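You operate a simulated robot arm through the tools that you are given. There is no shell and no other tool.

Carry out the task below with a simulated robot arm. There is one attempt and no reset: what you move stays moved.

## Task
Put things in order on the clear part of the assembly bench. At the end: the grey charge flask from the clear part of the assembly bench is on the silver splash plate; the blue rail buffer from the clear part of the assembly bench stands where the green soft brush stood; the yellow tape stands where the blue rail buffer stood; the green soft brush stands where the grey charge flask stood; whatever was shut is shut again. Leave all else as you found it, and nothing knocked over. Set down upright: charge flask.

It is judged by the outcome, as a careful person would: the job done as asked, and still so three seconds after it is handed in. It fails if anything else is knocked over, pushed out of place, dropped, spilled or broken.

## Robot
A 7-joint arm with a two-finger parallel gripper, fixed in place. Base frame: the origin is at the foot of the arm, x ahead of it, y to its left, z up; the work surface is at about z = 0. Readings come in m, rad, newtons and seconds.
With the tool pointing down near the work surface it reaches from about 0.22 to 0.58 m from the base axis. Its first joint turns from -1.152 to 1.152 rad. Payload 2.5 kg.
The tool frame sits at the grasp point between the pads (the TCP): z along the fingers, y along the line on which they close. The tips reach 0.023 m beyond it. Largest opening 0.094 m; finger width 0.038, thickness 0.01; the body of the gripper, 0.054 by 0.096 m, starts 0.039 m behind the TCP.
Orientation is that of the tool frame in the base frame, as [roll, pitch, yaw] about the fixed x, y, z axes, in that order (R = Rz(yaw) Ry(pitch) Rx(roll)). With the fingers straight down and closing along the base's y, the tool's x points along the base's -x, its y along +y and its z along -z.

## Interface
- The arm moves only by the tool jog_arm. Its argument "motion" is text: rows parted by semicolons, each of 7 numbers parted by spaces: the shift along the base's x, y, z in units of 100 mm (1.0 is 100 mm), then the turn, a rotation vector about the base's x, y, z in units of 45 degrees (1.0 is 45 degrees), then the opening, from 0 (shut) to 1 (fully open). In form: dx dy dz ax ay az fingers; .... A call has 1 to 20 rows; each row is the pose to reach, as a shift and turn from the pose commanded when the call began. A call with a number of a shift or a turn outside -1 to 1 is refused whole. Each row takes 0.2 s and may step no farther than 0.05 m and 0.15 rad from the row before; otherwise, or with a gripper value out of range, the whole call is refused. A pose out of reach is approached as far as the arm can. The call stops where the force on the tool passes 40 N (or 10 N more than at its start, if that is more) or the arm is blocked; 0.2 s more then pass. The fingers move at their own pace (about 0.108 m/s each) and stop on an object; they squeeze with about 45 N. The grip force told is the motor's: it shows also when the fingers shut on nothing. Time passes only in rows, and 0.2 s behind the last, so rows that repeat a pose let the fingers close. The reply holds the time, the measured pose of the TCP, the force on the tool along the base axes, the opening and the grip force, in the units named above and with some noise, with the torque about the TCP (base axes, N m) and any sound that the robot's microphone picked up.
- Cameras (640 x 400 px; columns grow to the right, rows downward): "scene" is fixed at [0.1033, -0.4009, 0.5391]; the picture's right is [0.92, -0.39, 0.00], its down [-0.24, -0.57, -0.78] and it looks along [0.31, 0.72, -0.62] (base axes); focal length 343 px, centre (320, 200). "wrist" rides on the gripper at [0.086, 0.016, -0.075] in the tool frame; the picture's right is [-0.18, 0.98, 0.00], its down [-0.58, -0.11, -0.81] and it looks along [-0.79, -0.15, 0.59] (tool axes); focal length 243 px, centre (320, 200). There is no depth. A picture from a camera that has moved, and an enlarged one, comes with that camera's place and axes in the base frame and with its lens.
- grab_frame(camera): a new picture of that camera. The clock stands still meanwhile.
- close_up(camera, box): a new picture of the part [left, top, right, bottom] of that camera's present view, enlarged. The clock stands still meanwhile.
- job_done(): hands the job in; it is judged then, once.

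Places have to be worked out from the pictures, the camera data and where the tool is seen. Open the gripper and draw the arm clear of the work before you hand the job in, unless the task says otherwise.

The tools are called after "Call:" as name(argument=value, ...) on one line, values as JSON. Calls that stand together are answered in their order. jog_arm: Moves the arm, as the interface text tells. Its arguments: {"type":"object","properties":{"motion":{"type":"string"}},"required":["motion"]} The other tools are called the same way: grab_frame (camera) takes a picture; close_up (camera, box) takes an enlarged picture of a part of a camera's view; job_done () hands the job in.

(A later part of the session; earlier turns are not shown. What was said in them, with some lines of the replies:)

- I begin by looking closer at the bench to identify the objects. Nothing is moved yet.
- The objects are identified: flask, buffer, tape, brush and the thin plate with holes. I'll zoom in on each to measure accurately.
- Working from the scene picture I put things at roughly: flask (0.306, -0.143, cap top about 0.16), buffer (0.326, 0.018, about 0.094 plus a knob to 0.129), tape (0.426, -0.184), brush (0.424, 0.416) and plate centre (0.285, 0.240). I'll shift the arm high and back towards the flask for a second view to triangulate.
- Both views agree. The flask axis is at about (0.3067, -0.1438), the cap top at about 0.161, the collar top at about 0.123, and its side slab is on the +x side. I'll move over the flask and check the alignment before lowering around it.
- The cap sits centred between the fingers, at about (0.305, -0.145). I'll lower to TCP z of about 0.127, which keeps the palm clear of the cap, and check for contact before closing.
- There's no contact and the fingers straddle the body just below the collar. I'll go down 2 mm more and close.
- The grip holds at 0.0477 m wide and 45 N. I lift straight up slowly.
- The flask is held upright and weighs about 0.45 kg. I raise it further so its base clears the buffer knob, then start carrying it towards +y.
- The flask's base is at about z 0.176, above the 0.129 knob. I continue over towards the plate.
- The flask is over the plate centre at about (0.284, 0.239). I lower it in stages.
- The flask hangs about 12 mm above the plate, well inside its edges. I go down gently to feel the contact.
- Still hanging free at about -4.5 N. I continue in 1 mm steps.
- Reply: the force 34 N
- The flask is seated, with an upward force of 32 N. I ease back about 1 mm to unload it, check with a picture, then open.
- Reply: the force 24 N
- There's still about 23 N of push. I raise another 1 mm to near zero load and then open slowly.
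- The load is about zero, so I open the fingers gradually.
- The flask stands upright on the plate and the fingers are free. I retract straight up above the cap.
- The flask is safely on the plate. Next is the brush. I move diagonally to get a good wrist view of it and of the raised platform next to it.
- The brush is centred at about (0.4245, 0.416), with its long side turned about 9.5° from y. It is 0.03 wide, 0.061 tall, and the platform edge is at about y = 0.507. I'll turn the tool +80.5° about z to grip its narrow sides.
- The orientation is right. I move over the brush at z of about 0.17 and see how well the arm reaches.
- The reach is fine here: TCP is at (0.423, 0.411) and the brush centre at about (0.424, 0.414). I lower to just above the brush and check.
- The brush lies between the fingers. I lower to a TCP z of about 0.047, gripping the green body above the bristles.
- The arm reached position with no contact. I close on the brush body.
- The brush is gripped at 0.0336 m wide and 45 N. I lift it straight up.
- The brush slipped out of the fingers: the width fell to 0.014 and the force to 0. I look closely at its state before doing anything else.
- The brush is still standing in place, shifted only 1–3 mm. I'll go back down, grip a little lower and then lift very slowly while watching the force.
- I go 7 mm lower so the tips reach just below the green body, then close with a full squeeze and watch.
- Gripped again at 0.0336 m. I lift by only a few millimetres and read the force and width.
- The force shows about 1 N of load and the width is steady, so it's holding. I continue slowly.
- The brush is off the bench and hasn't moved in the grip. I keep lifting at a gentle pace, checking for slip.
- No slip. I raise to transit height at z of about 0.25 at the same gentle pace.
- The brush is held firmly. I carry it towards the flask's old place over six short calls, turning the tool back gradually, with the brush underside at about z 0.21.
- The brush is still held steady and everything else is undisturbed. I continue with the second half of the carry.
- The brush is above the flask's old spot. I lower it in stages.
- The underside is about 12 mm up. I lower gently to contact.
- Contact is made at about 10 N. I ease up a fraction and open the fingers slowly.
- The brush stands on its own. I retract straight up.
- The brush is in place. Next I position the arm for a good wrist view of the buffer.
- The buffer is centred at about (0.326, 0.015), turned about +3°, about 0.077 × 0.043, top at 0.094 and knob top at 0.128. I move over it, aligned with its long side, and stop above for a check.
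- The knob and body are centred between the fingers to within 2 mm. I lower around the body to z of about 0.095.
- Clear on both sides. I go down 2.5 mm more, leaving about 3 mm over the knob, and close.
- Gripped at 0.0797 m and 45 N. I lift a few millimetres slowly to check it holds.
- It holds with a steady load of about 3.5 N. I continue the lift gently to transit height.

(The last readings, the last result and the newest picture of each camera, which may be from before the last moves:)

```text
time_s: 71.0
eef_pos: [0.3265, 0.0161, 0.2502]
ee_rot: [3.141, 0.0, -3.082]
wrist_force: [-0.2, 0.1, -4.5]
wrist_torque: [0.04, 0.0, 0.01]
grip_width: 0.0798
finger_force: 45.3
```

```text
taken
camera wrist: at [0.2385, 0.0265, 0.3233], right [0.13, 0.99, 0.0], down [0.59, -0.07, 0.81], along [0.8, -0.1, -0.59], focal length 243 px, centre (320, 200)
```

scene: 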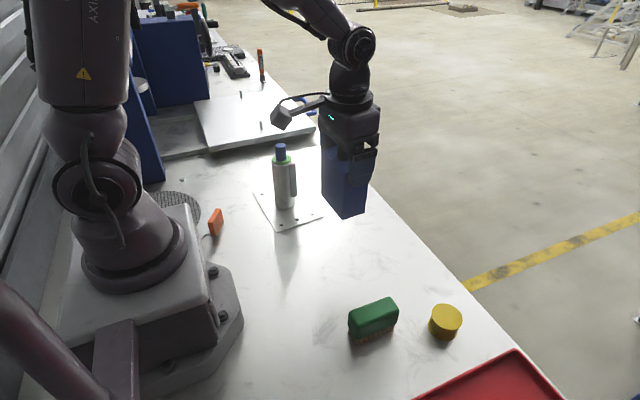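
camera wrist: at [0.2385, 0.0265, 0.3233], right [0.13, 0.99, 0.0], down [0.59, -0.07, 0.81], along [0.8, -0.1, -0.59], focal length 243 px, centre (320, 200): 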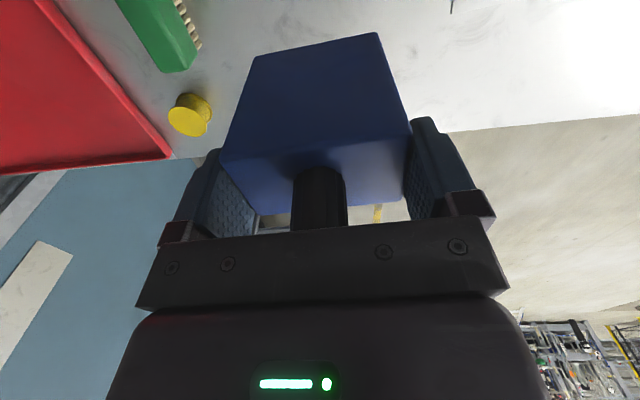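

Now I carry the buffer outward first, to keep well clear of the flask, and then along +y.

Call:
jog_arm(motion="0.12 0.1 0 0 0 0 0.4; 0.28 0.25 0 0 0 0 0.4; 0.45 0.42 0 0 0 0 0.4; 0.62 0.6 0 0 0 0 0.4; 0.8 0.8 0 0 0 0 0.4; 0.93 1.0 0 0 0 0 0.4")

Call:
jog_arm(motion="0 0.18 0 0 0 0 0.4; 0 0.36 0 0 0 0 0.4; 0 0.54 0 0 0 0 0.4; 0 0.72 0 0 0 0 0.4; 0 0.9 0 0 0 0 0.4; 0 1.0 0 0 0 0 0.4")

Call:
jog_arm(motion="0 0.18 0 0 0 0 0.4; 0 0.36 0 0 0 0 0.4; 0 0.54 0 0 0 0 0.4; 0 0.72 0 0 0 0 0.4; 0 0.9 0 0 0 0 0.4; 0 1.0 0 0 0 0 0.4")

Call:
grab_frame(camera="scene")

Call:
grab_frame(camera="wrist")

```text
time_s: 72.4
eef_pos: [0.4209, 0.1169, 0.2496]
ee_rot: [-3.141, -0.002, -3.083]
wrist_force: [-0.2, 0.1, -4.4]
wrist_torque: [0.02, 0.0, -0.01]
grip_width: 0.08
finger_force: 44.5
```

```text
time_s: 73.8
eef_pos: [0.4175, 0.2155, 0.2483]
ee_rot: [3.141, 0.0, -3.082]
wrist_force: [0.3, 0.4, -3.8]
wrist_torque: [0.0, 0.02, 0.03]
grip_width: 0.0796
finger_force: 45.1
```

```text
time_s: 75.2
eef_pos: [0.4188, 0.3166, 0.2497]
ee_rot: [3.141, 0.001, -3.082]
wrist_force: [-0.8, -0.3, -3.9]
wrist_torque: [0.01, 0.0, 0.02]
grip_width: 0.0798
finger_force: 44.9
```

```text
taken
```

scene: 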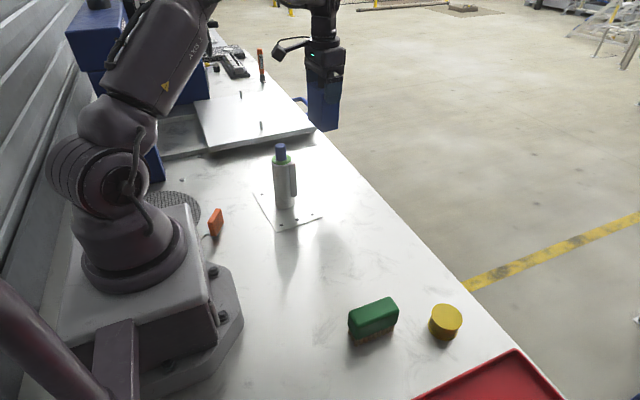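

```text
taken
camera wrist: at [0.3314, 0.3267, 0.3228], right [0.13, 0.99, 0.0], down [0.59, -0.07, 0.81], along [0.8, -0.1, -0.59], focal length 243 px, centre (320, 200)
```

wrist: 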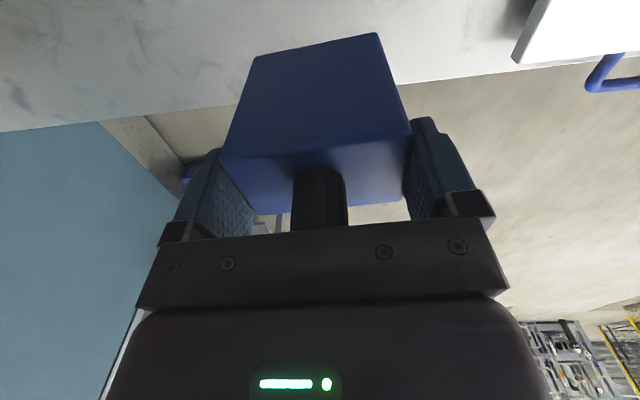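

The buffer is held firmly. I make the last shift to the brush's old place at (0.424, 0.415) and lower part way.

Call:
jog_arm(motion="0.01 0.18 0 0 0 0 0.4; 0.02 0.36 0 0 0 0 0.4; 0.03 0.54 0 0 0 0 0.4; 0.045 0.72 0 0 0 0 0.4; 0.06 0.9 0 0 0 0 0.4; 0.06 0.99 0 0 0 0 0.4; 0.06 0.99 -0.15 0 0 0 0.4; 0.06 0.99 -0.3 0 0 0 0.4; 0.06 0.99 -0.45 0 0 0 0.4; 0.06 0.99 -0.6 0 0 0 0.4; 0.06 0.99 -0.75 0 0 0 0.4")

Call:
close_up(camera="scene", box=[250, 70, 378, 180])

Call:
grab_frame(camera="wrist")

```text
time_s: 77.6
eef_pos: [0.4249, 0.4144, 0.1744]
ee_rot: [3.141, 0.001, -3.083]
wrist_force: [-0.7, -0.5, -4.2]
wrist_torque: [0.0, 0.01, 0.0]
grip_width: 0.0797
finger_force: 44.9
```

```text
3.64 times, centred on (314, 125) of scene
camera zoom: at [0.1033, -0.4009, 0.5391], right [0.92, -0.39, 0.0], down [-0.24, -0.57, -0.78], along [0.31, 0.72, -0.62], focal length 1246 px, centre (342, 473)
```

zoom: 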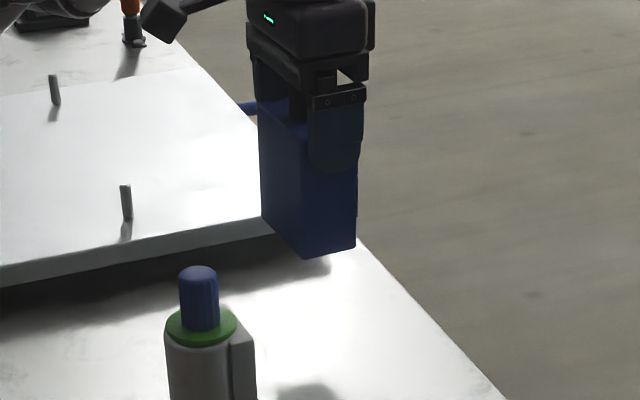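

```text
taken
camera wrist: at [0.3372, 0.4253, 0.2476], right [0.13, 0.99, 0.0], down [0.59, -0.07, 0.81], along [0.8, -0.1, -0.59], focal length 243 px, centre (320, 200)
```

wrist: 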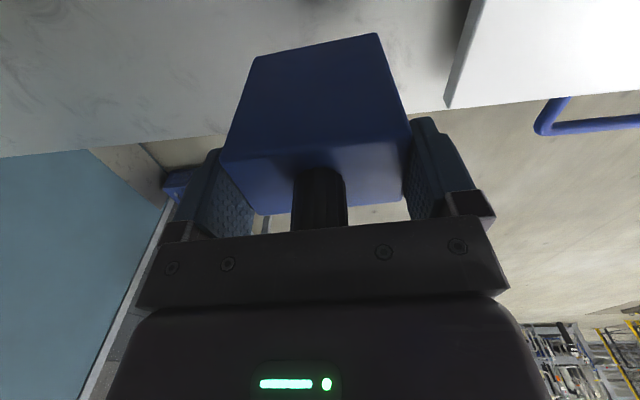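

The position is (0.424, 0.414), well clear of the platform. I lower to about 1 cm above the bench.

Call:
jog_arm(motion="0 0 -0.15 0 0 0 0.4; 0 0 -0.3 0 0 0 0.4; 0 0 -0.45 0 0 0 0.4; 0 0 -0.6 0 0 0 0.4; 0 0 -0.7 0 0 0 0.4; 0 0 -0.75 0 0 0 0.4")

Call:
close_up(camera="scene", box=[250, 70, 378, 180])

Call:
grab_frame(camera="wrist")

```text
time_s: 79.0
eef_pos: [0.4242, 0.4147, 0.0988]
ee_rot: [-3.14, 0.0, -3.082]
wrist_force: [-1.0, 0.2, -3.2]
wrist_torque: [-0.01, 0.0, -0.03]
grip_width: 0.08
finger_force: 45.1
```

```text
3.64 times, centred on (314, 125) of scene
camera zoom: at [0.1033, -0.4009, 0.5391], right [0.92, -0.39, 0.0], down [-0.24, -0.57, -0.78], along [0.31, 0.72, -0.62], focal length 1246 px, centre (342, 473)
```

zoom: 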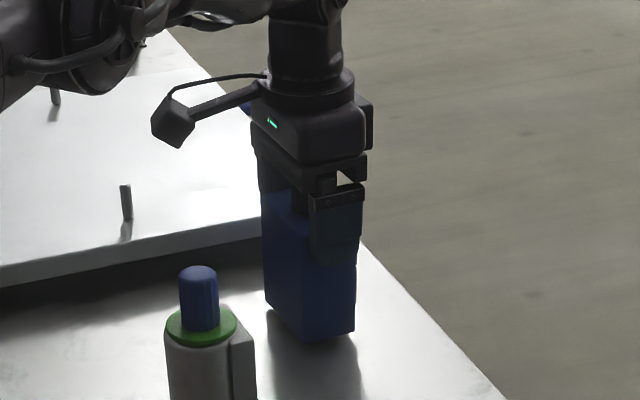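

```text
taken
camera wrist: at [0.3368, 0.4251, 0.1728], right [0.13, 0.99, 0.0], down [0.59, -0.07, 0.81], along [0.8, -0.1, -0.59], focal length 243 px, centre (320, 200)
```

wrist: 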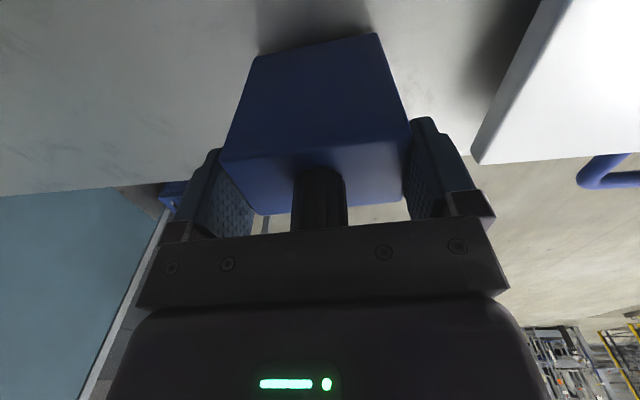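

There are about 5 mm to go. I finish with small steps until contact.

Call:
jog_arm(motion="0 0 -0.02 0 0 0 0.4; 0 0 -0.035 0 0 0 0.4; 0 0 -0.043 0 0 0 0.4; 0 0 -0.043 0 0 0 0.4")

Call:
jog_arm(motion="0 0 -0.008 0 0 0 0.4; 0 0 -0.008 0 0 0 0.4")

```text
time_s: 80.0
eef_pos: [0.4244, 0.4146, 0.0946]
ee_rot: [3.141, 0.0, -3.083]
wrist_force: [0.5, -1.0, -3.8]
wrist_torque: [0.02, -0.04, -0.04]
grip_width: 0.0797
finger_force: 44.7
```

```text
time_s: 80.6
eef_pos: [0.424, 0.4153, 0.0944]
ee_rot: [3.141, 0.0, -3.083]
wrist_force: [0.3, -1.0, -0.5]
wrist_torque: [-0.11, -0.03, -0.01]
grip_width: 0.0797
finger_force: 45.4
```

Contact is just starting: the load has dropped from -3.8 to -0.5 N. I settle another 0.4 mm and open slowly.

Call:
jog_arm(motion="0 0 -0.004 0 0 0 0.4; 0 0 -0.004 0 0 0 0.4")

Call:
jog_arm(motion="0 0 0 0 0 0 0.84; 0 0 0 0 0 0 0.87; 0 0 0 0 0 0 0.9; 0 0 0 0 0 0 0.95; 0 0 0 0 0 0 1; 0 0 0 0 0 0 1")

Call:
close_up(camera="scene", box=[250, 70, 378, 180])

Call:
grab_frame(camera="wrist")

```text
time_s: 81.2
eef_pos: [0.4246, 0.416, 0.0941]
ee_rot: [3.142, 0.0, -3.082]
wrist_force: [-2.6, -0.6, 5.4]
wrist_torque: [-0.4, 0.13, -0.1]
grip_width: 0.0797
finger_force: 44.8
```

```text
time_s: 82.6
eef_pos: [0.4246, 0.4149, 0.0949]
ee_rot: [-3.141, -0.002, -3.082]
wrist_force: [-0.1, 0.0, -0.4]
wrist_torque: [0.03, 0.02, -0.04]
grip_width: 0.0941
finger_force: 0.1
```

```text
3.64 times, centred on (314, 125) of scene
camera zoom: at [0.1033, -0.4009, 0.5391], right [0.92, -0.39, 0.0], down [-0.24, -0.57, -0.78], along [0.31, 0.72, -0.62], focal length 1246 px, centre (342, 473)
```

zoom: 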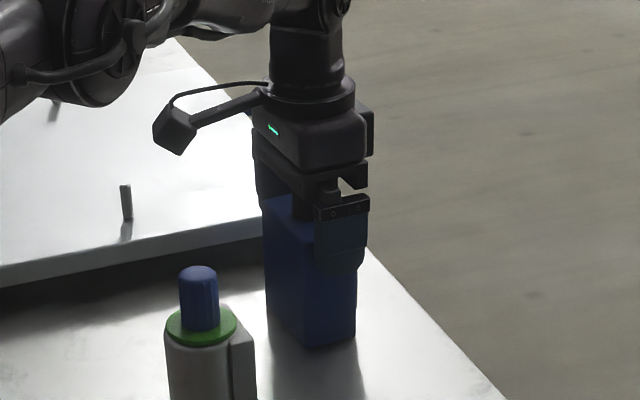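

```text
taken
camera wrist: at [0.3376, 0.4252, 0.1672], right [0.13, 0.99, 0.0], down [0.59, -0.07, 0.81], along [0.8, -0.1, -0.59], focal length 243 px, centre (320, 200)
```

wrist: 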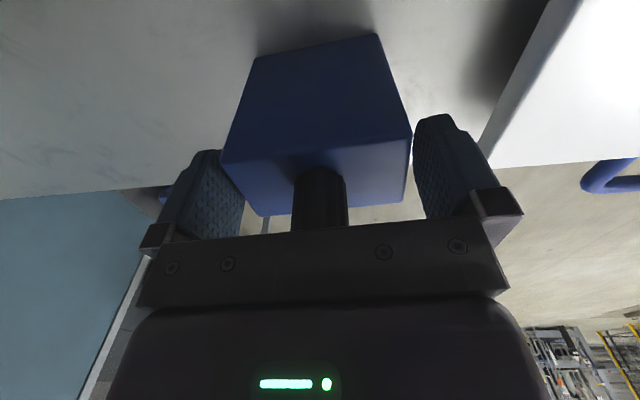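

Released and standing. I retract straight up, slowly at first while around the body.

Call:
jog_arm(motion="0 0 0.1 0 0 0 1; 0 0 0.25 0 0 0 1; 0 0 0.45 0 0 0 1; 0 0 0.7 0 0 0 1; 0 0 1.0 0 0 0 1")

Call:
grab_frame(camera="scene")

Call:
close_up(camera="scene", box=[250, 90, 378, 180])

```text
time_s: 83.8
eef_pos: [0.4248, 0.4151, 0.1935]
ee_rot: [3.141, 0.002, -3.082]
wrist_force: [1.4, -0.7, 0.1]
wrist_torque: [0.0, -0.02, 0.02]
grip_width: 0.0937
finger_force: 0.1
```

```text
taken
```

scene: 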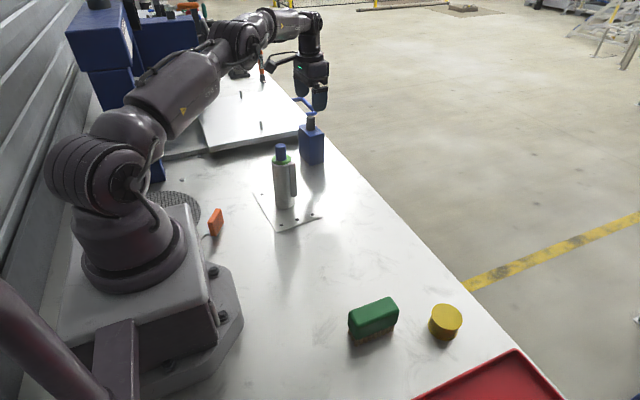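

```text
4.44 times, centred on (314, 135) of scene
camera zoom: at [0.1033, -0.4009, 0.5391], right [0.92, -0.39, 0.0], down [-0.24, -0.57, -0.78], along [0.31, 0.72, -0.62], focal length 1523 px, centre (347, 489)
```

zoom: 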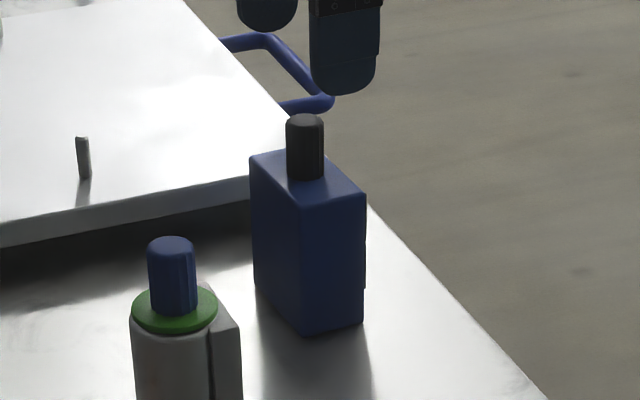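

The buffer stands squarely in the brush's old place. I rise, straighten the tool and travel along x ≈ 0.425 towards the tape.

Call:
jog_arm(motion="0 0 0.3 0 0 0 1; 0 0 0.55 0 0 0 1; 0 -0.3 0.55 0 0 -0.03 1; 0 -0.6 0.55 0 0 -0.06 1; 0 -0.9 0.55 0 0 -0.073 1; 0 -1.0 0.55 0 0 -0.073 1")

Call:
jog_arm(motion="-0.05 -0.35 0 0 0 0 1; -0.1 -0.7 0 0 0 0 1; -0.15 -1.0 0 0 0 0 1")

Call:
jog_arm(motion="-0.05 -0.35 0 0 0 0 1; -0.1 -0.7 0 0 0 0 1; -0.15 -1.0 0 0 0 0 1")

Call:
jog_arm(motion="-0.05 -0.35 0 0 0 0 1; -0.1 -0.7 0 0 0 0 1; -0.15 -1.0 0 0 0 0 1")

Call:
jog_arm(motion="0 -0.35 0 0 0 0 1; 0 -0.7 0 0 0 0 1; 0 -1.0 0 0 0 0 1")

Call:
grab_frame(camera="wrist")

Call:
grab_frame(camera="scene")

```text
time_s: 85.2
eef_pos: [0.4256, 0.3135, 0.249]
ee_rot: [-3.141, 0.001, -3.141]
wrist_force: [0.1, 0.0, -0.8]
wrist_torque: [0.01, 0.01, -0.01]
grip_width: 0.094
finger_force: 0.0
```

```text
time_s: 86.0
eef_pos: [0.4104, 0.2166, 0.2486]
ee_rot: [3.141, 0.0, -3.141]
wrist_force: [-0.5, -0.6, -0.1]
wrist_torque: [0.0, 0.0, 0.01]
grip_width: 0.0939
finger_force: 0.1
```

```text
time_s: 86.8
eef_pos: [0.3957, 0.1151, 0.2485]
ee_rot: [-3.141, 0.0, -3.138]
wrist_force: [-0.5, -0.4, -0.3]
wrist_torque: [0.01, 0.0, -0.03]
grip_width: 0.0939
finger_force: 0.0
```

```text
time_s: 87.6
eef_pos: [0.3799, 0.0134, 0.2501]
ee_rot: [3.141, 0.001, 3.141]
wrist_force: [0.4, 0.3, 0.6]
wrist_torque: [0.0, 0.01, 0.01]
grip_width: 0.094
finger_force: 0.0
```

```text
time_s: 88.4
eef_pos: [0.3803, -0.0873, 0.2476]
ee_rot: [3.141, -0.001, -3.139]
wrist_force: [0.2, 0.0, -0.2]
wrist_torque: [-0.04, -0.03, -0.02]
grip_width: 0.094
finger_force: 0.0
```

```text
taken
camera wrist: at [0.2934, -0.071, 0.3216], right [0.18, 0.98, 0.0], down [0.58, -0.11, 0.81], along [0.79, -0.15, -0.59], focal length 243 px, centre (320, 200)
```

wrist: 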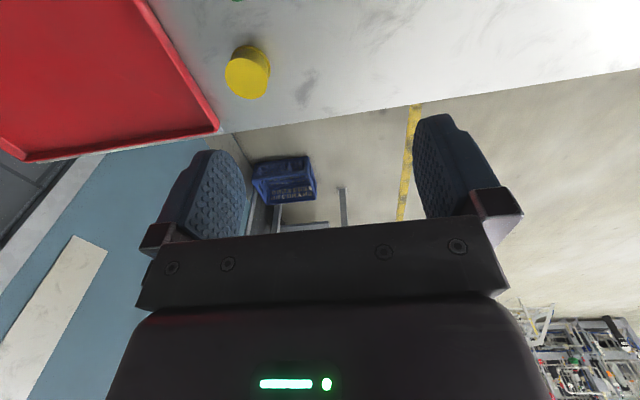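

```text
taken
```

scene: 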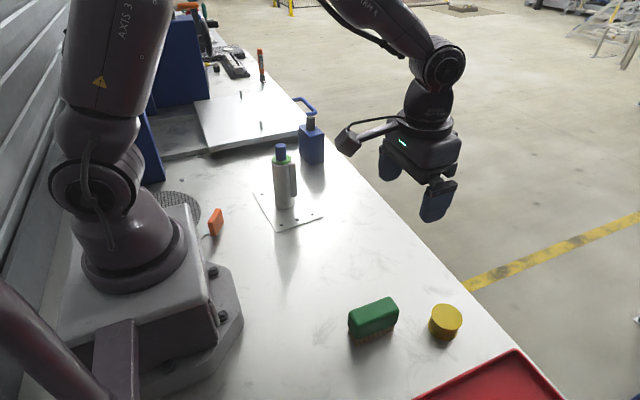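

Call:
close_up(camera="wrist", box=[190, 20, 318, 100])

```text
5.00 times, centred on (254, 60) of wrist
camera zoom: at [0.2934, -0.071, 0.3216], right [0.18, 0.98, 0.0], down [0.58, -0.11, 0.81], along [0.79, -0.15, -0.59], focal length 1213 px, centre (650, 900)
```

zoom: 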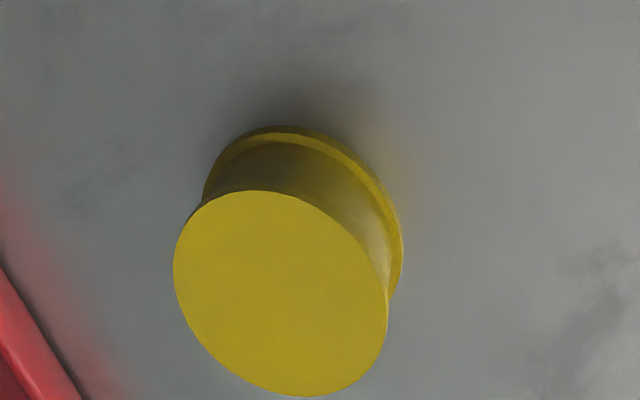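

The tape is at about (0.4245, -0.1845), 0.052 in diameter and 0.034 tall. I move above it, part way down, with a slightly reduced opening to keep away from the tray rim.

Call:
jog_arm(motion="0.15 -0.3 0 0 0 0 0.9; 0.3 -0.6 0 0 0 0 0.88; 0.45 -0.9 -0.1 0 0 0 0.86; 0.455 -0.975 -0.4 0 0 0 0.86; 0.455 -0.975 -0.75 0 0 0 0.86; 0.455 -0.975 -1.0 0 0 0 0.86")

Call:
grab_frame(camera="wrist")

Call:
close_up(camera="scene", box=[360, 230, 520, 350])

```text
time_s: 89.8
eef_pos: [0.4257, -0.1832, 0.1493]
ee_rot: [-3.141, 0.0, -3.14]
wrist_force: [0.5, -0.1, -0.3]
wrist_torque: [-0.02, 0.01, -0.02]
grip_width: 0.0809
finger_force: 0.1
```

```text
taken
camera wrist: at [0.3385, -0.1679, 0.2226], right [0.18, 0.98, 0.0], down [0.58, -0.11, 0.81], along [0.79, -0.15, -0.59], focal length 243 px, centre (320, 200)
```

wrist: 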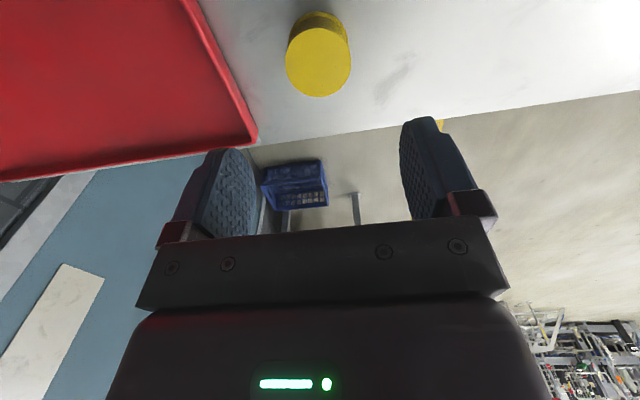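

```text
3.33 times, centred on (440, 290) of scene
camera zoom: at [0.1033, -0.4009, 0.5391], right [0.92, -0.39, 0.0], down [-0.24, -0.57, -0.78], along [0.31, 0.72, -0.62], focal length 1142 px, centre (-80, -100)
```

zoom: 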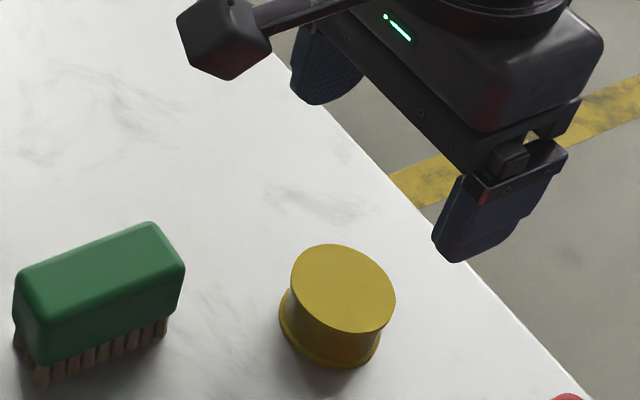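

The tape is centred between the fingers. I lower in two stages, watching the camera housing's clearance over the brush (top at about 0.061).

Call:
jog_arm(motion="-0.01 0 -0.25 0 0 0 0.86; -0.01 0 -0.5 0 0 0 0.86; -0.01 0 -0.75 0 0 0 0.86")

Call:
close_up(camera="scene", box=[340, 230, 500, 350])

Call:
grab_frame(camera="wrist")

```text
time_s: 90.6
eef_pos: [0.4252, -0.1823, 0.0738]
ee_rot: [3.14, 0.0, 3.141]
wrist_force: [0.3, -0.2, 0.6]
wrist_torque: [0.0, 0.0, -0.02]
grip_width: 0.0807
finger_force: 0.0
```

```text
3.33 times, centred on (420, 290) of scene
camera zoom: at [0.1033, -0.4009, 0.5391], right [0.92, -0.39, 0.0], down [-0.24, -0.57, -0.78], along [0.31, 0.72, -0.62], focal length 1142 px, centre (-13, -100)
```

zoom: 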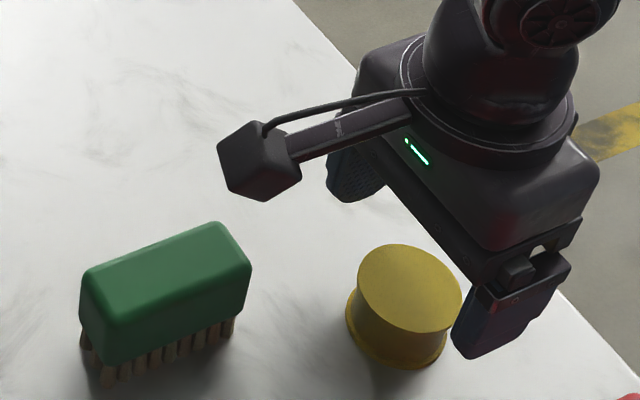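

```text
taken
camera wrist: at [0.3383, -0.1672, 0.1474], right [0.18, 0.98, 0.0], down [0.58, -0.11, 0.81], along [0.79, -0.15, -0.59], focal length 243 px, centre (320, 200)
```

wrist: 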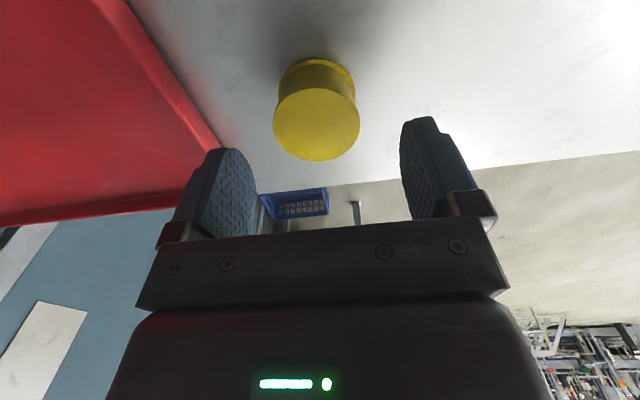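

Clearance looks good. I lower to z of about 0.026 in smaller steps so the pads span both flanges.

Call:
jog_arm(motion="0 0 -0.15 0 0 0 0.86; 0 0 -0.3 0 0 0 0.86; 0 0 -0.4 0 0 0 0.86; 0 0 -0.465 0 0 0 0.86")

Call:
close_up(camera="scene", box=[340, 230, 500, 350])

Call:
grab_frame(camera="wrist")

```text
time_s: 91.6
eef_pos: [0.4239, -0.1824, 0.0278]
ee_rot: [3.14, 0.001, -3.139]
wrist_force: [-0.4, -0.6, 0.2]
wrist_torque: [-0.04, -0.01, 0.02]
grip_width: 0.0806
finger_force: 0.0
```

```text
3.33 times, centred on (420, 290) of scene
camera zoom: at [0.1033, -0.4009, 0.5391], right [0.92, -0.39, 0.0], down [-0.24, -0.57, -0.78], along [0.31, 0.72, -0.62], focal length 1142 px, centre (-13, -100)
```

zoom: 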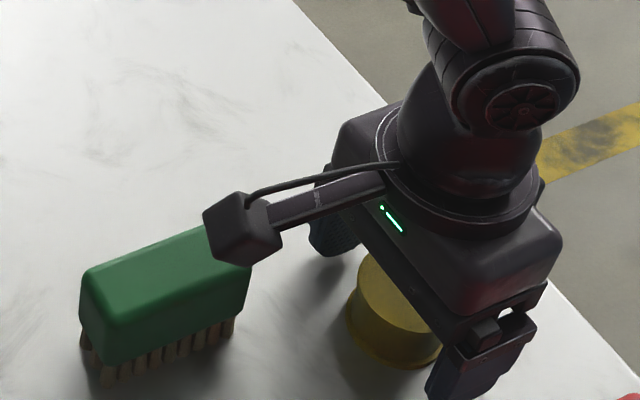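

```text
taken
camera wrist: at [0.3375, -0.1673, 0.1008], right [0.18, 0.98, 0.0], down [0.58, -0.11, 0.81], along [0.79, -0.15, -0.59], focal length 243 px, centre (320, 200)
```

wrist: 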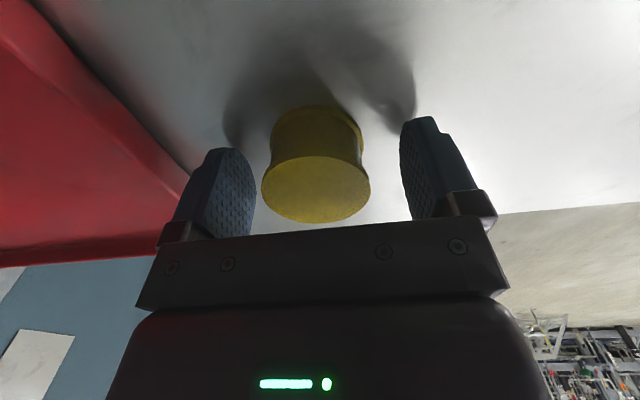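

The fingers straddle the tape, which is about 3–4 mm towards the base from TCP. I nudge the TCP by -3 mm in x and close.

Call:
jog_arm(motion="-0.03 0 0 0 0 0 0.86; -0.03 0 0 0 0 0 0.7; -0.03 0 0 0 0 0 0.6; -0.03 0 0 0 0 0 0.4; -0.03 0 0 0 0 0 0.25; -0.03 0 0 0 0 0 0.25")

Call:
grab_frame(camera="wrist")

Call:
close_up(camera="scene", box=[340, 230, 500, 350])

```text
time_s: 93.0
eef_pos: [0.4211, -0.1826, 0.0276]
ee_rot: [-3.141, 0.0, -3.138]
wrist_force: [0.1, 0.1, 0.3]
wrist_torque: [-0.01, 0.02, -0.01]
grip_width: 0.0479
finger_force: 44.9
```

```text
taken
camera wrist: at [0.3348, -0.1675, 0.1009], right [0.18, 0.98, 0.0], down [0.58, -0.11, 0.81], along [0.79, -0.15, -0.59], focal length 243 px, centre (320, 200)
```

wrist: 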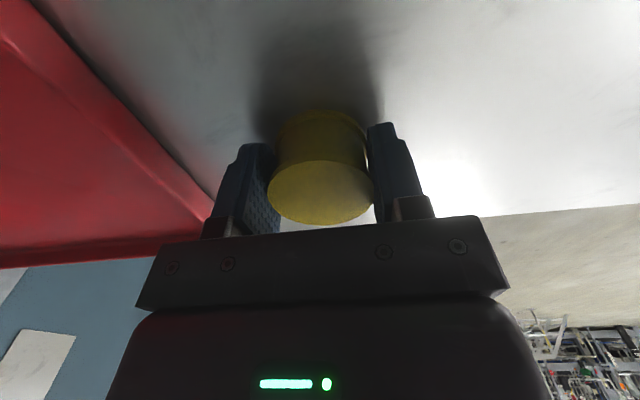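

```text
3.33 times, centred on (420, 290) of scene
camera zoom: at [0.1033, -0.4009, 0.5391], right [0.92, -0.39, 0.0], down [-0.24, -0.57, -0.78], along [0.31, 0.72, -0.62], focal length 1142 px, centre (-13, -100)
```

zoom: 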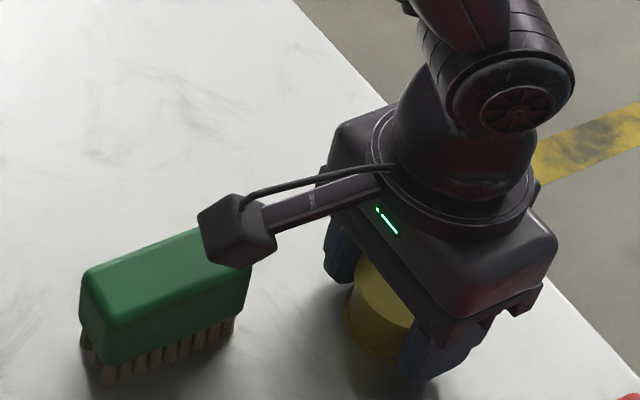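

Gripped at 0.0479 m. I lift slowly by 6 mm and check.

Call:
jog_arm(motion="0 0 0.01 0 0 0 0.25; 0 0 0.02 0 0 0 0.25; 0 0 0.03 0 0 0 0.25; 0 0 0.045 0 0 0 0.25; 0 0 0.06 0 0 0 0.25")

Call:
grab_frame(camera="wrist")

Call:
close_up(camera="scene", box=[340, 230, 500, 350])

```text
time_s: 94.2
eef_pos: [0.4208, -0.1832, 0.0328]
ee_rot: [-3.141, 0.0, -3.139]
wrist_force: [0.4, 0.7, 0.2]
wrist_torque: [-0.02, -0.01, -0.01]
grip_width: 0.0477
finger_force: 45.4
```

```text
taken
camera wrist: at [0.3348, -0.1673, 0.107], right [0.18, 0.98, 0.0], down [0.58, -0.11, 0.81], along [0.79, -0.15, -0.59], focal length 243 px, centre (320, 200)
```

wrist: 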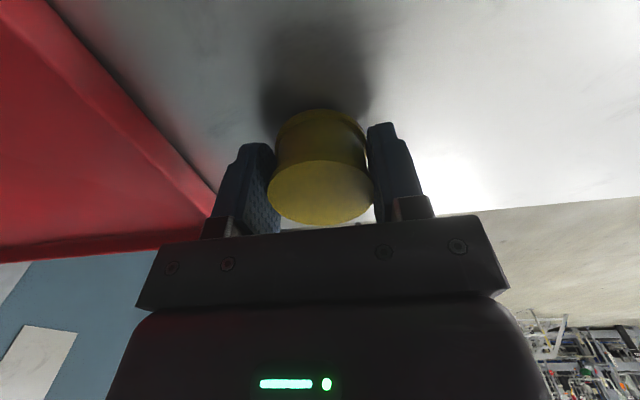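

```text
3.33 times, centred on (420, 290) of scene
camera zoom: at [0.1033, -0.4009, 0.5391], right [0.92, -0.39, 0.0], down [-0.24, -0.57, -0.78], along [0.31, 0.72, -0.62], focal length 1142 px, centre (-13, -100)
```

zoom: 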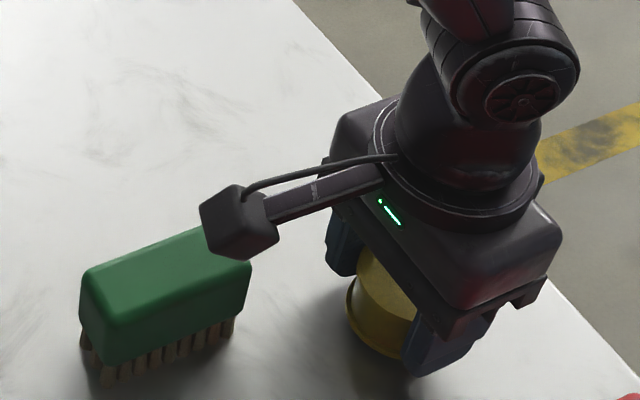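

The tape stays fixed in the grip. I lift it slowly by 10 cm.

Call:
jog_arm(motion="0 0 0.05 0 0 0 0.25; 0 0 0.1 0 0 0 0.25; 0 0 0.16 0 0 0 0.25; 0 0 0.24 0 0 0 0.25; 0 0 0.32 0 0 0 0.25; 0 0 0.4 0 0 0 0.25; 0 0 0.5 0 0 0 0.25; 0 0 0.6 0 0 0 0.25; 0 0 0.7 0 0 0 0.25; 0 0 0.8 0 0 0 0.25; 0 0 0.9 0 0 0 0.25; 0 0 1.0 0 0 0 0.25")

Call:
grab_frame(camera="wrist")

Call:
grab_frame(camera="scene")

```text
time_s: 96.8
eef_pos: [0.4224, -0.1847, 0.1336]
ee_rot: [-3.14, 0.0, -3.141]
wrist_force: [-0.3, 0.2, 0.4]
wrist_torque: [-0.02, 0.01, -0.03]
grip_width: 0.048
finger_force: 44.4
```

```text
taken
camera wrist: at [0.3345, -0.1675, 0.2068], right [0.18, 0.98, 0.0], down [0.58, -0.11, 0.81], along [0.79, -0.15, -0.59], focal length 243 px, centre (320, 200)
```

wrist: 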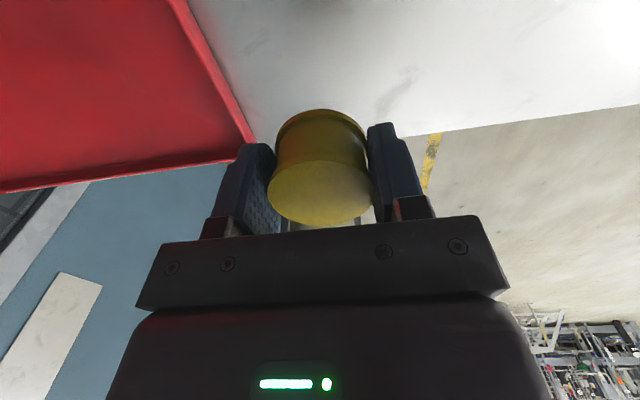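

```text
taken
```

scene: 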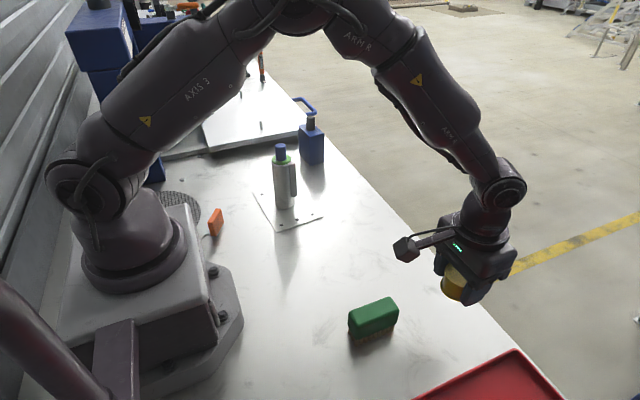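

The tape is held well. I carry it towards the buffer's old place at (0.326, 0.0155), with its underside at about z 0.11 and clear of everything.

Call:
jog_arm(motion="-0.05 0.1 0 0 0 0 0.25; -0.12 0.25 0 0 0 0 0.25; -0.19 0.4 0 0 0 0 0.25; -0.26 0.56 0 0 0 0 0.25; -0.33 0.72 0 0 0 0 0.25; -0.4 0.88 0 0 0 0 0.25; -0.46 0.994 0 0 0 0 0.25")

Call:
jog_arm(motion="-0.07 0.15 0 0 0 0 0.25; -0.14 0.3 0 0 0 0 0.25; -0.21 0.46 0 0 0 0 0.25; -0.28 0.62 0 0 0 0 0.25; -0.35 0.78 0 0 0 0 0.25; -0.42 0.92 0 0 0 0 0.25; -0.46 0.994 0 0 0 0 0.25; -0.46 0.994 0 0 0 0 0.25")

Call:
grab_frame(camera="wrist")

Call:
grab_frame(camera="scene")

```text
time_s: 98.4
eef_pos: [0.3747, -0.0835, 0.133]
ee_rot: [3.141, 0.0, -3.14]
wrist_force: [-0.4, 0.5, -0.2]
wrist_torque: [0.01, 0.02, 0.03]
grip_width: 0.0478
finger_force: 44.8
```

```text
time_s: 100.2
eef_pos: [0.3289, 0.0158, 0.1326]
ee_rot: [3.141, -0.001, -3.139]
wrist_force: [0.5, 0.6, -0.6]
wrist_torque: [0.03, -0.05, -0.01]
grip_width: 0.0477
finger_force: 44.9
```

```text
taken
camera wrist: at [0.2424, 0.0314, 0.2068], right [0.18, 0.98, 0.0], down [0.58, -0.11, 0.81], along [0.79, -0.15, -0.59], focal length 243 px, centre (320, 200)
```

wrist: 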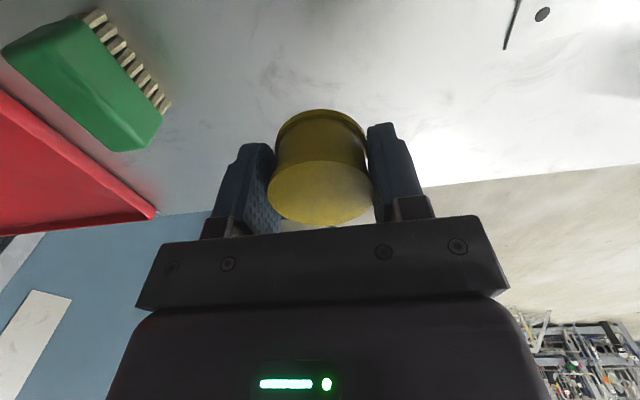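

```text
taken
```

scene: 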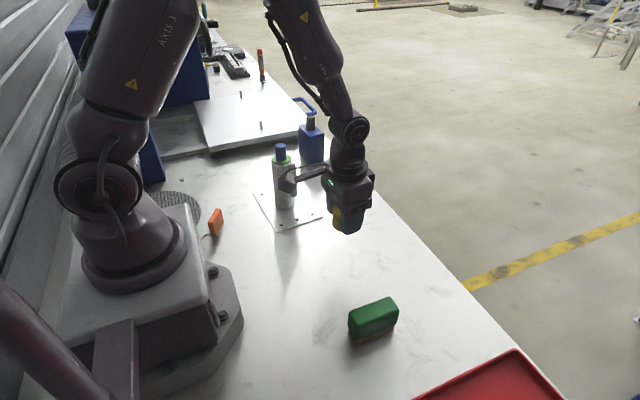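

I'm in position above the buffer's old place. I lower in stages.

Call:
jog_arm(motion="0 0 -0.15 0 0 0 0.25; 0 0 -0.3 0 0 0 0.25; 0 0 -0.45 0 0 0 0.25; 0 0 -0.6 0 0 0 0.25; 0 0 -0.75 0 0 0 0.25; 0 0 -0.88 0 0 0 0.25; 0 0 -0.98 0 0 0 0.25; 0 0 -1.0 0 0 0 0.25")

Call:
jog_arm(motion="0 0 -0.02 0 0 0 0.25; 0 0 -0.04 0 0 0 0.25; 0 0 -0.05 0 0 0 0.25; 0 0 -0.05 0 0 0 0.25")

Call:
close_up(camera="scene", box=[270, 180, 430, 300])

Call:
grab_frame(camera="wrist")

```text
time_s: 102.0
eef_pos: [0.3297, 0.0158, 0.0325]
ee_rot: [3.141, 0.0, -3.139]
wrist_force: [0.0, -0.7, -0.3]
wrist_torque: [0.0, 0.02, -0.02]
grip_width: 0.0479
finger_force: 45.1
```

```text
time_s: 103.0
eef_pos: [0.3297, 0.0153, 0.0283]
ee_rot: [3.141, 0.0, -3.14]
wrist_force: [-0.5, -0.9, -1.5]
wrist_torque: [-0.01, 0.04, -0.02]
grip_width: 0.0477
finger_force: 44.5
```

```text
3.33 times, centred on (350, 240) of scene
camera zoom: at [0.1033, -0.4009, 0.5391], right [0.92, -0.39, 0.0], down [-0.24, -0.57, -0.78], along [0.31, 0.72, -0.62], focal length 1142 px, centre (220, 67)
```

zoom: 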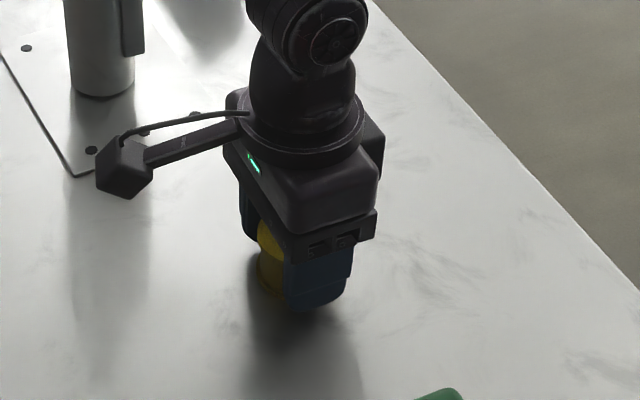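

```text
taken
camera wrist: at [0.2429, 0.0315, 0.1013], right [0.18, 0.98, 0.0], down [0.58, -0.11, 0.81], along [0.79, -0.15, -0.59], focal length 243 px, centre (320, 200)
```

wrist: 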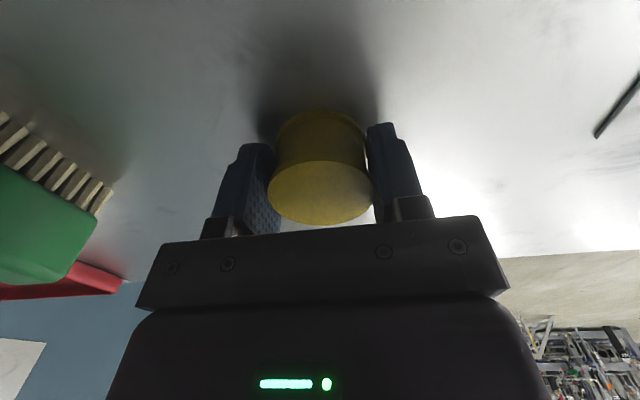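

About half a millimetre remains. I settle it down.

Call:
jog_arm(motion="0 0 -0.005 0 0 0 0.25; 0 0 -0.005 0 0 0 0.25")

```text
time_s: 103.6
eef_pos: [0.3299, 0.0158, 0.0266]
ee_rot: [3.141, 0.001, -3.14]
wrist_force: [0.3, 0.6, 1.1]
wrist_torque: [0.02, -0.04, 0.04]
grip_width: 0.0477
finger_force: 44.8
```

Call:
jog_arm(motion="0 0 -0.004 0 0 0 0.25; 0 0 -0.004 0 0 0 0.25")

```text
time_s: 104.2
eef_pos: [0.3298, 0.0166, 0.0264]
ee_rot: [3.141, 0.0, -3.138]
wrist_force: [0.7, -0.8, 5.5]
wrist_torque: [0.01, -0.03, 0.02]
grip_width: 0.0475
finger_force: 44.6
```

The tape is seated with about 5 N of contact. I open slowly, only partway.

Call:
jog_arm(motion="0 0 0 0 0 0 0.52; 0 0 0 0 0 0 0.56; 0 0 0 0 0 0 0.62; 0 0 0 0 0 0 0.72; 0 0 0 0 0 0 0.85; 0 0 0 0 0 0 0.9")

Call:
grab_frame(camera="wrist")

Call:
close_up(camera="scene", box=[270, 180, 430, 300])

```text
time_s: 105.6
eef_pos: [0.3296, 0.0148, 0.0277]
ee_rot: [3.141, -0.001, -3.139]
wrist_force: [0.1, 0.1, 0.1]
wrist_torque: [-0.01, -0.01, -0.01]
grip_width: 0.0848
finger_force: 0.1
```

```text
taken
camera wrist: at [0.2427, 0.0315, 0.1007], right [0.18, 0.98, 0.0], down [0.58, -0.11, 0.81], along [0.79, -0.15, -0.59], focal length 243 px, centre (320, 200)
```

wrist: 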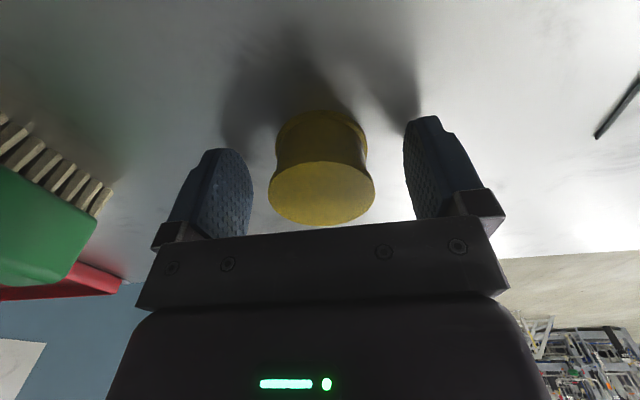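

```text
3.33 times, centred on (350, 240) of scene
camera zoom: at [0.1033, -0.4009, 0.5391], right [0.92, -0.39, 0.0], down [-0.24, -0.57, -0.78], along [0.31, 0.72, -0.62], focal length 1142 px, centre (220, 67)
```

zoom: 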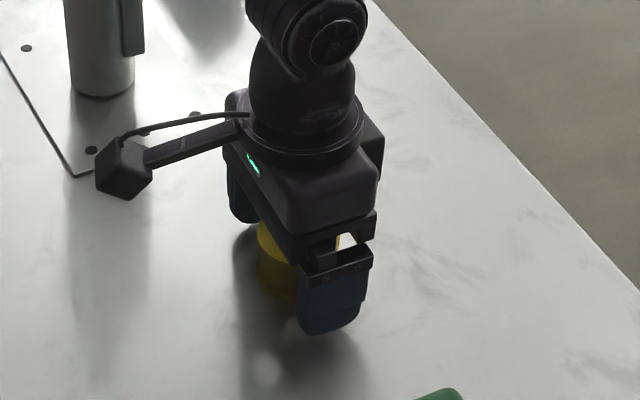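

The tape is released and standing flat. I retract straight up and then inspect everything.

Call:
jog_arm(motion="0 0 0.1 0 0 0 0.95; 0 0 0.3 0 0 0 1; 0 0 0.55 0 0 0 1; 0 0 0.8 0 0 0 1; 0 0 1.0 0 0 0 1")

Call:
jog_arm(motion="0 0 0.3 0 0 0 1; 0 0 0.6 0 0 0 1; 0 0 0.9 0 0 0 1; 0 0 1.0 0 0 0 1")

Call:
grab_frame(camera="scene")

Call:
grab_frame(camera="wrist")

```text
time_s: 106.8
eef_pos: [0.3292, 0.0166, 0.1258]
ee_rot: [3.141, -0.001, -3.139]
wrist_force: [1.0, -0.1, 0.2]
wrist_torque: [-0.05, 0.03, -0.03]
grip_width: 0.0941
finger_force: 0.1
```

```text
time_s: 107.8
eef_pos: [0.3296, 0.0156, 0.2285]
ee_rot: [3.141, 0.0, -3.14]
wrist_force: [-0.4, 0.1, -0.5]
wrist_torque: [-0.01, -0.02, -0.03]
grip_width: 0.0939
finger_force: 0.0
```

```text
taken
```

scene: 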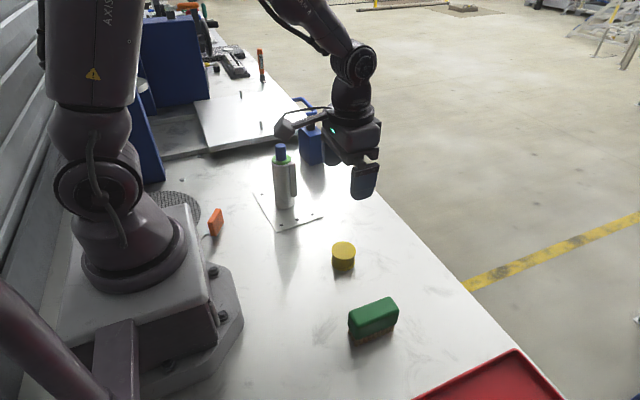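

```text
taken
camera wrist: at [0.2433, 0.0314, 0.3013], right [0.18, 0.98, 0.0], down [0.58, -0.11, 0.81], along [0.79, -0.15, -0.59], focal length 243 px, centre (320, 200)
```

wrist: 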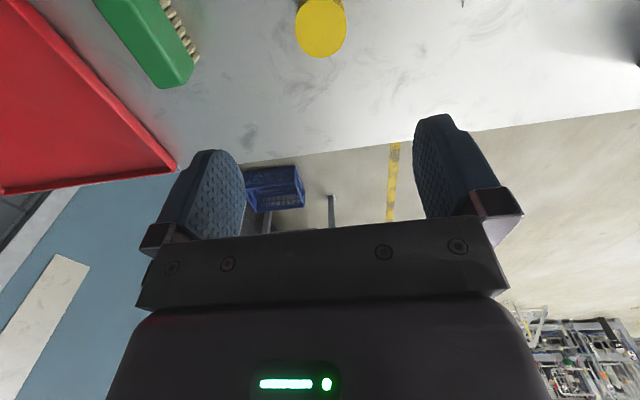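

All four are in place. I zoom in to verify the positions and upright stance.

Call:
close_up(camera="scene", box=[311, 230, 375, 280])

Call:
close_up(camera="scene", box=[335, 280, 415, 350])

Call:
close_up(camera="scene", box=[240, 100, 340, 240])

```text
8.00 times, centred on (343, 255) of scene
camera zoom: at [0.1033, -0.4009, 0.5391], right [0.92, -0.39, 0.0], down [-0.24, -0.57, -0.78], along [0.31, 0.72, -0.62], focal length 2742 px, centre (136, -240)
```

zoom: 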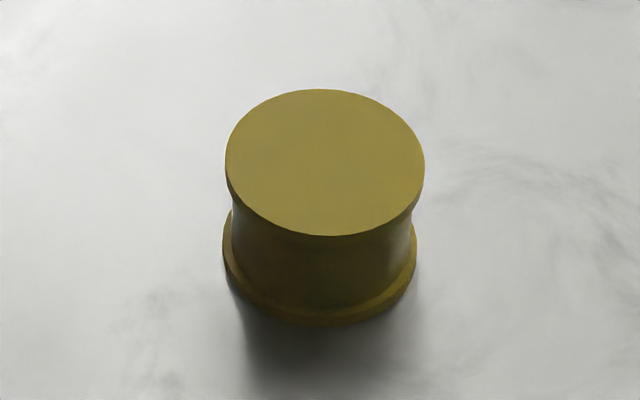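

```text
5.71 times, centred on (375, 315) of scene
camera zoom: at [0.1033, -0.4009, 0.5391], right [0.92, -0.39, 0.0], down [-0.24, -0.57, -0.78], along [0.31, 0.72, -0.62], focal length 1958 px, centre (6, -457)
```

zoom: 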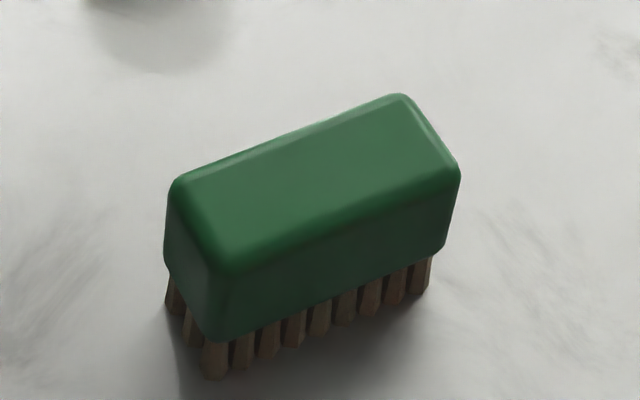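

```text
2.86 times, centred on (290, 170) of scene
camera zoom: at [0.1033, -0.4009, 0.5391], right [0.92, -0.39, 0.0], down [-0.24, -0.57, -0.78], along [0.31, 0.72, -0.62], focal length 979 px, centre (406, 286)
```

zoom: 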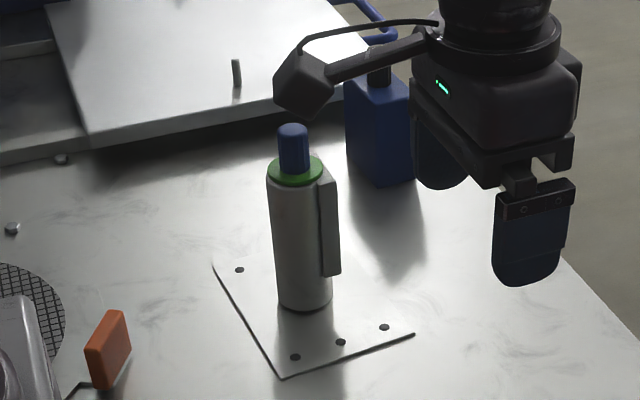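

The brush is at about (0.308, -0.142), the buffer at about (0.425, 0.418) and the tape at about (0.332, 0.017). The flask is upright mid-plate, and the plate and the orange item are unmoved. I raise and pull the open gripper clear of the work, then take a last look.

Call:
jog_arm(motion="0 0 0.3 0 0 0 1; -0.2 -0.1 0.6 0 0 0 1; -0.4 -0.2 0.75 0 0 0 1; -0.5 -0.3 0.75 0 0 0 1; -0.5 -0.3 0.75 0 0 0 1; -0.5 -0.3 0.75 0 0 0 1")

Call:
grab_frame(camera="scene")

Call:
close_up(camera="scene", box=[230, 90, 390, 240])

```text
time_s: 109.2
eef_pos: [0.2809, -0.0148, 0.3016]
ee_rot: [3.14, 0.0, -3.14]
wrist_force: [0.2, 0.0, 0.6]
wrist_torque: [0.0, -0.02, -0.04]
grip_width: 0.0937
finger_force: 0.1
```

```text
taken
```

scene: 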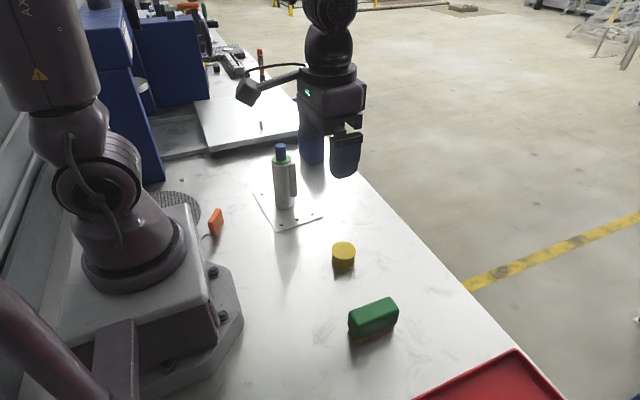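

```text
2.67 times, centred on (310, 165) of scene
camera zoom: at [0.1033, -0.4009, 0.5391], right [0.92, -0.39, 0.0], down [-0.24, -0.57, -0.78], along [0.31, 0.72, -0.62], focal length 914 px, centre (347, 293)
```

zoom: 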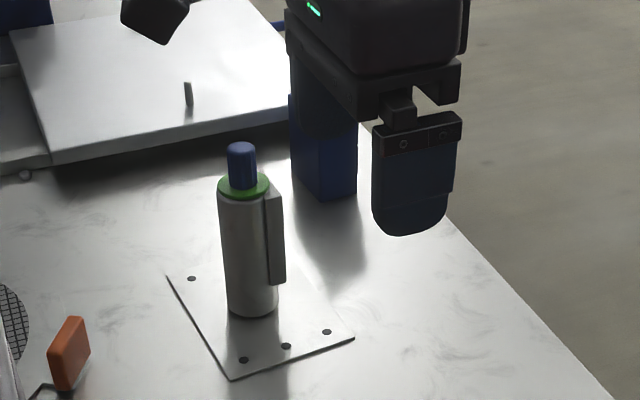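

The final picture shows the flask upright on the plate, the buffer where the brush stood, the tape where the buffer stood and the brush where the flask stood. Nothing else has moved, nothing was opened, and the gripper is open and clear, so I hand the job in.

Call:
job_done()

```text
The job is handed in.
```

The rearrangement is finished and handed in. In the last pictures all four objects are upright in their new places:

| Object | Where it is now | Offset from target |
|---|---|---|
| Grey charge flask | Upright on the silver splash plate | about 2 mm from the plate's centre |
| Green soft brush | Where the flask stood, turned so its long side runs along x | 1–2 mm |
| Blue rail buffer | Where the brush stood | about 3 mm |
| Yellow tape | Where the buffer stood | about 6 mm, mostly away from the base |

- **Brush slip:** The brush slipped out of the fingers on the first lift. It stayed upright and moved only 1–3 mm. I gripped it lower the second time and it held.
- **Tape offset:** I noticed the 6 mm only after setting the tape down. I left it rather than handle the tape again.

Nothing was opened, so nothing needed shutting. The plate and the orange item look unmoved in the pictures. The arm is drawn clear with the gripper open.
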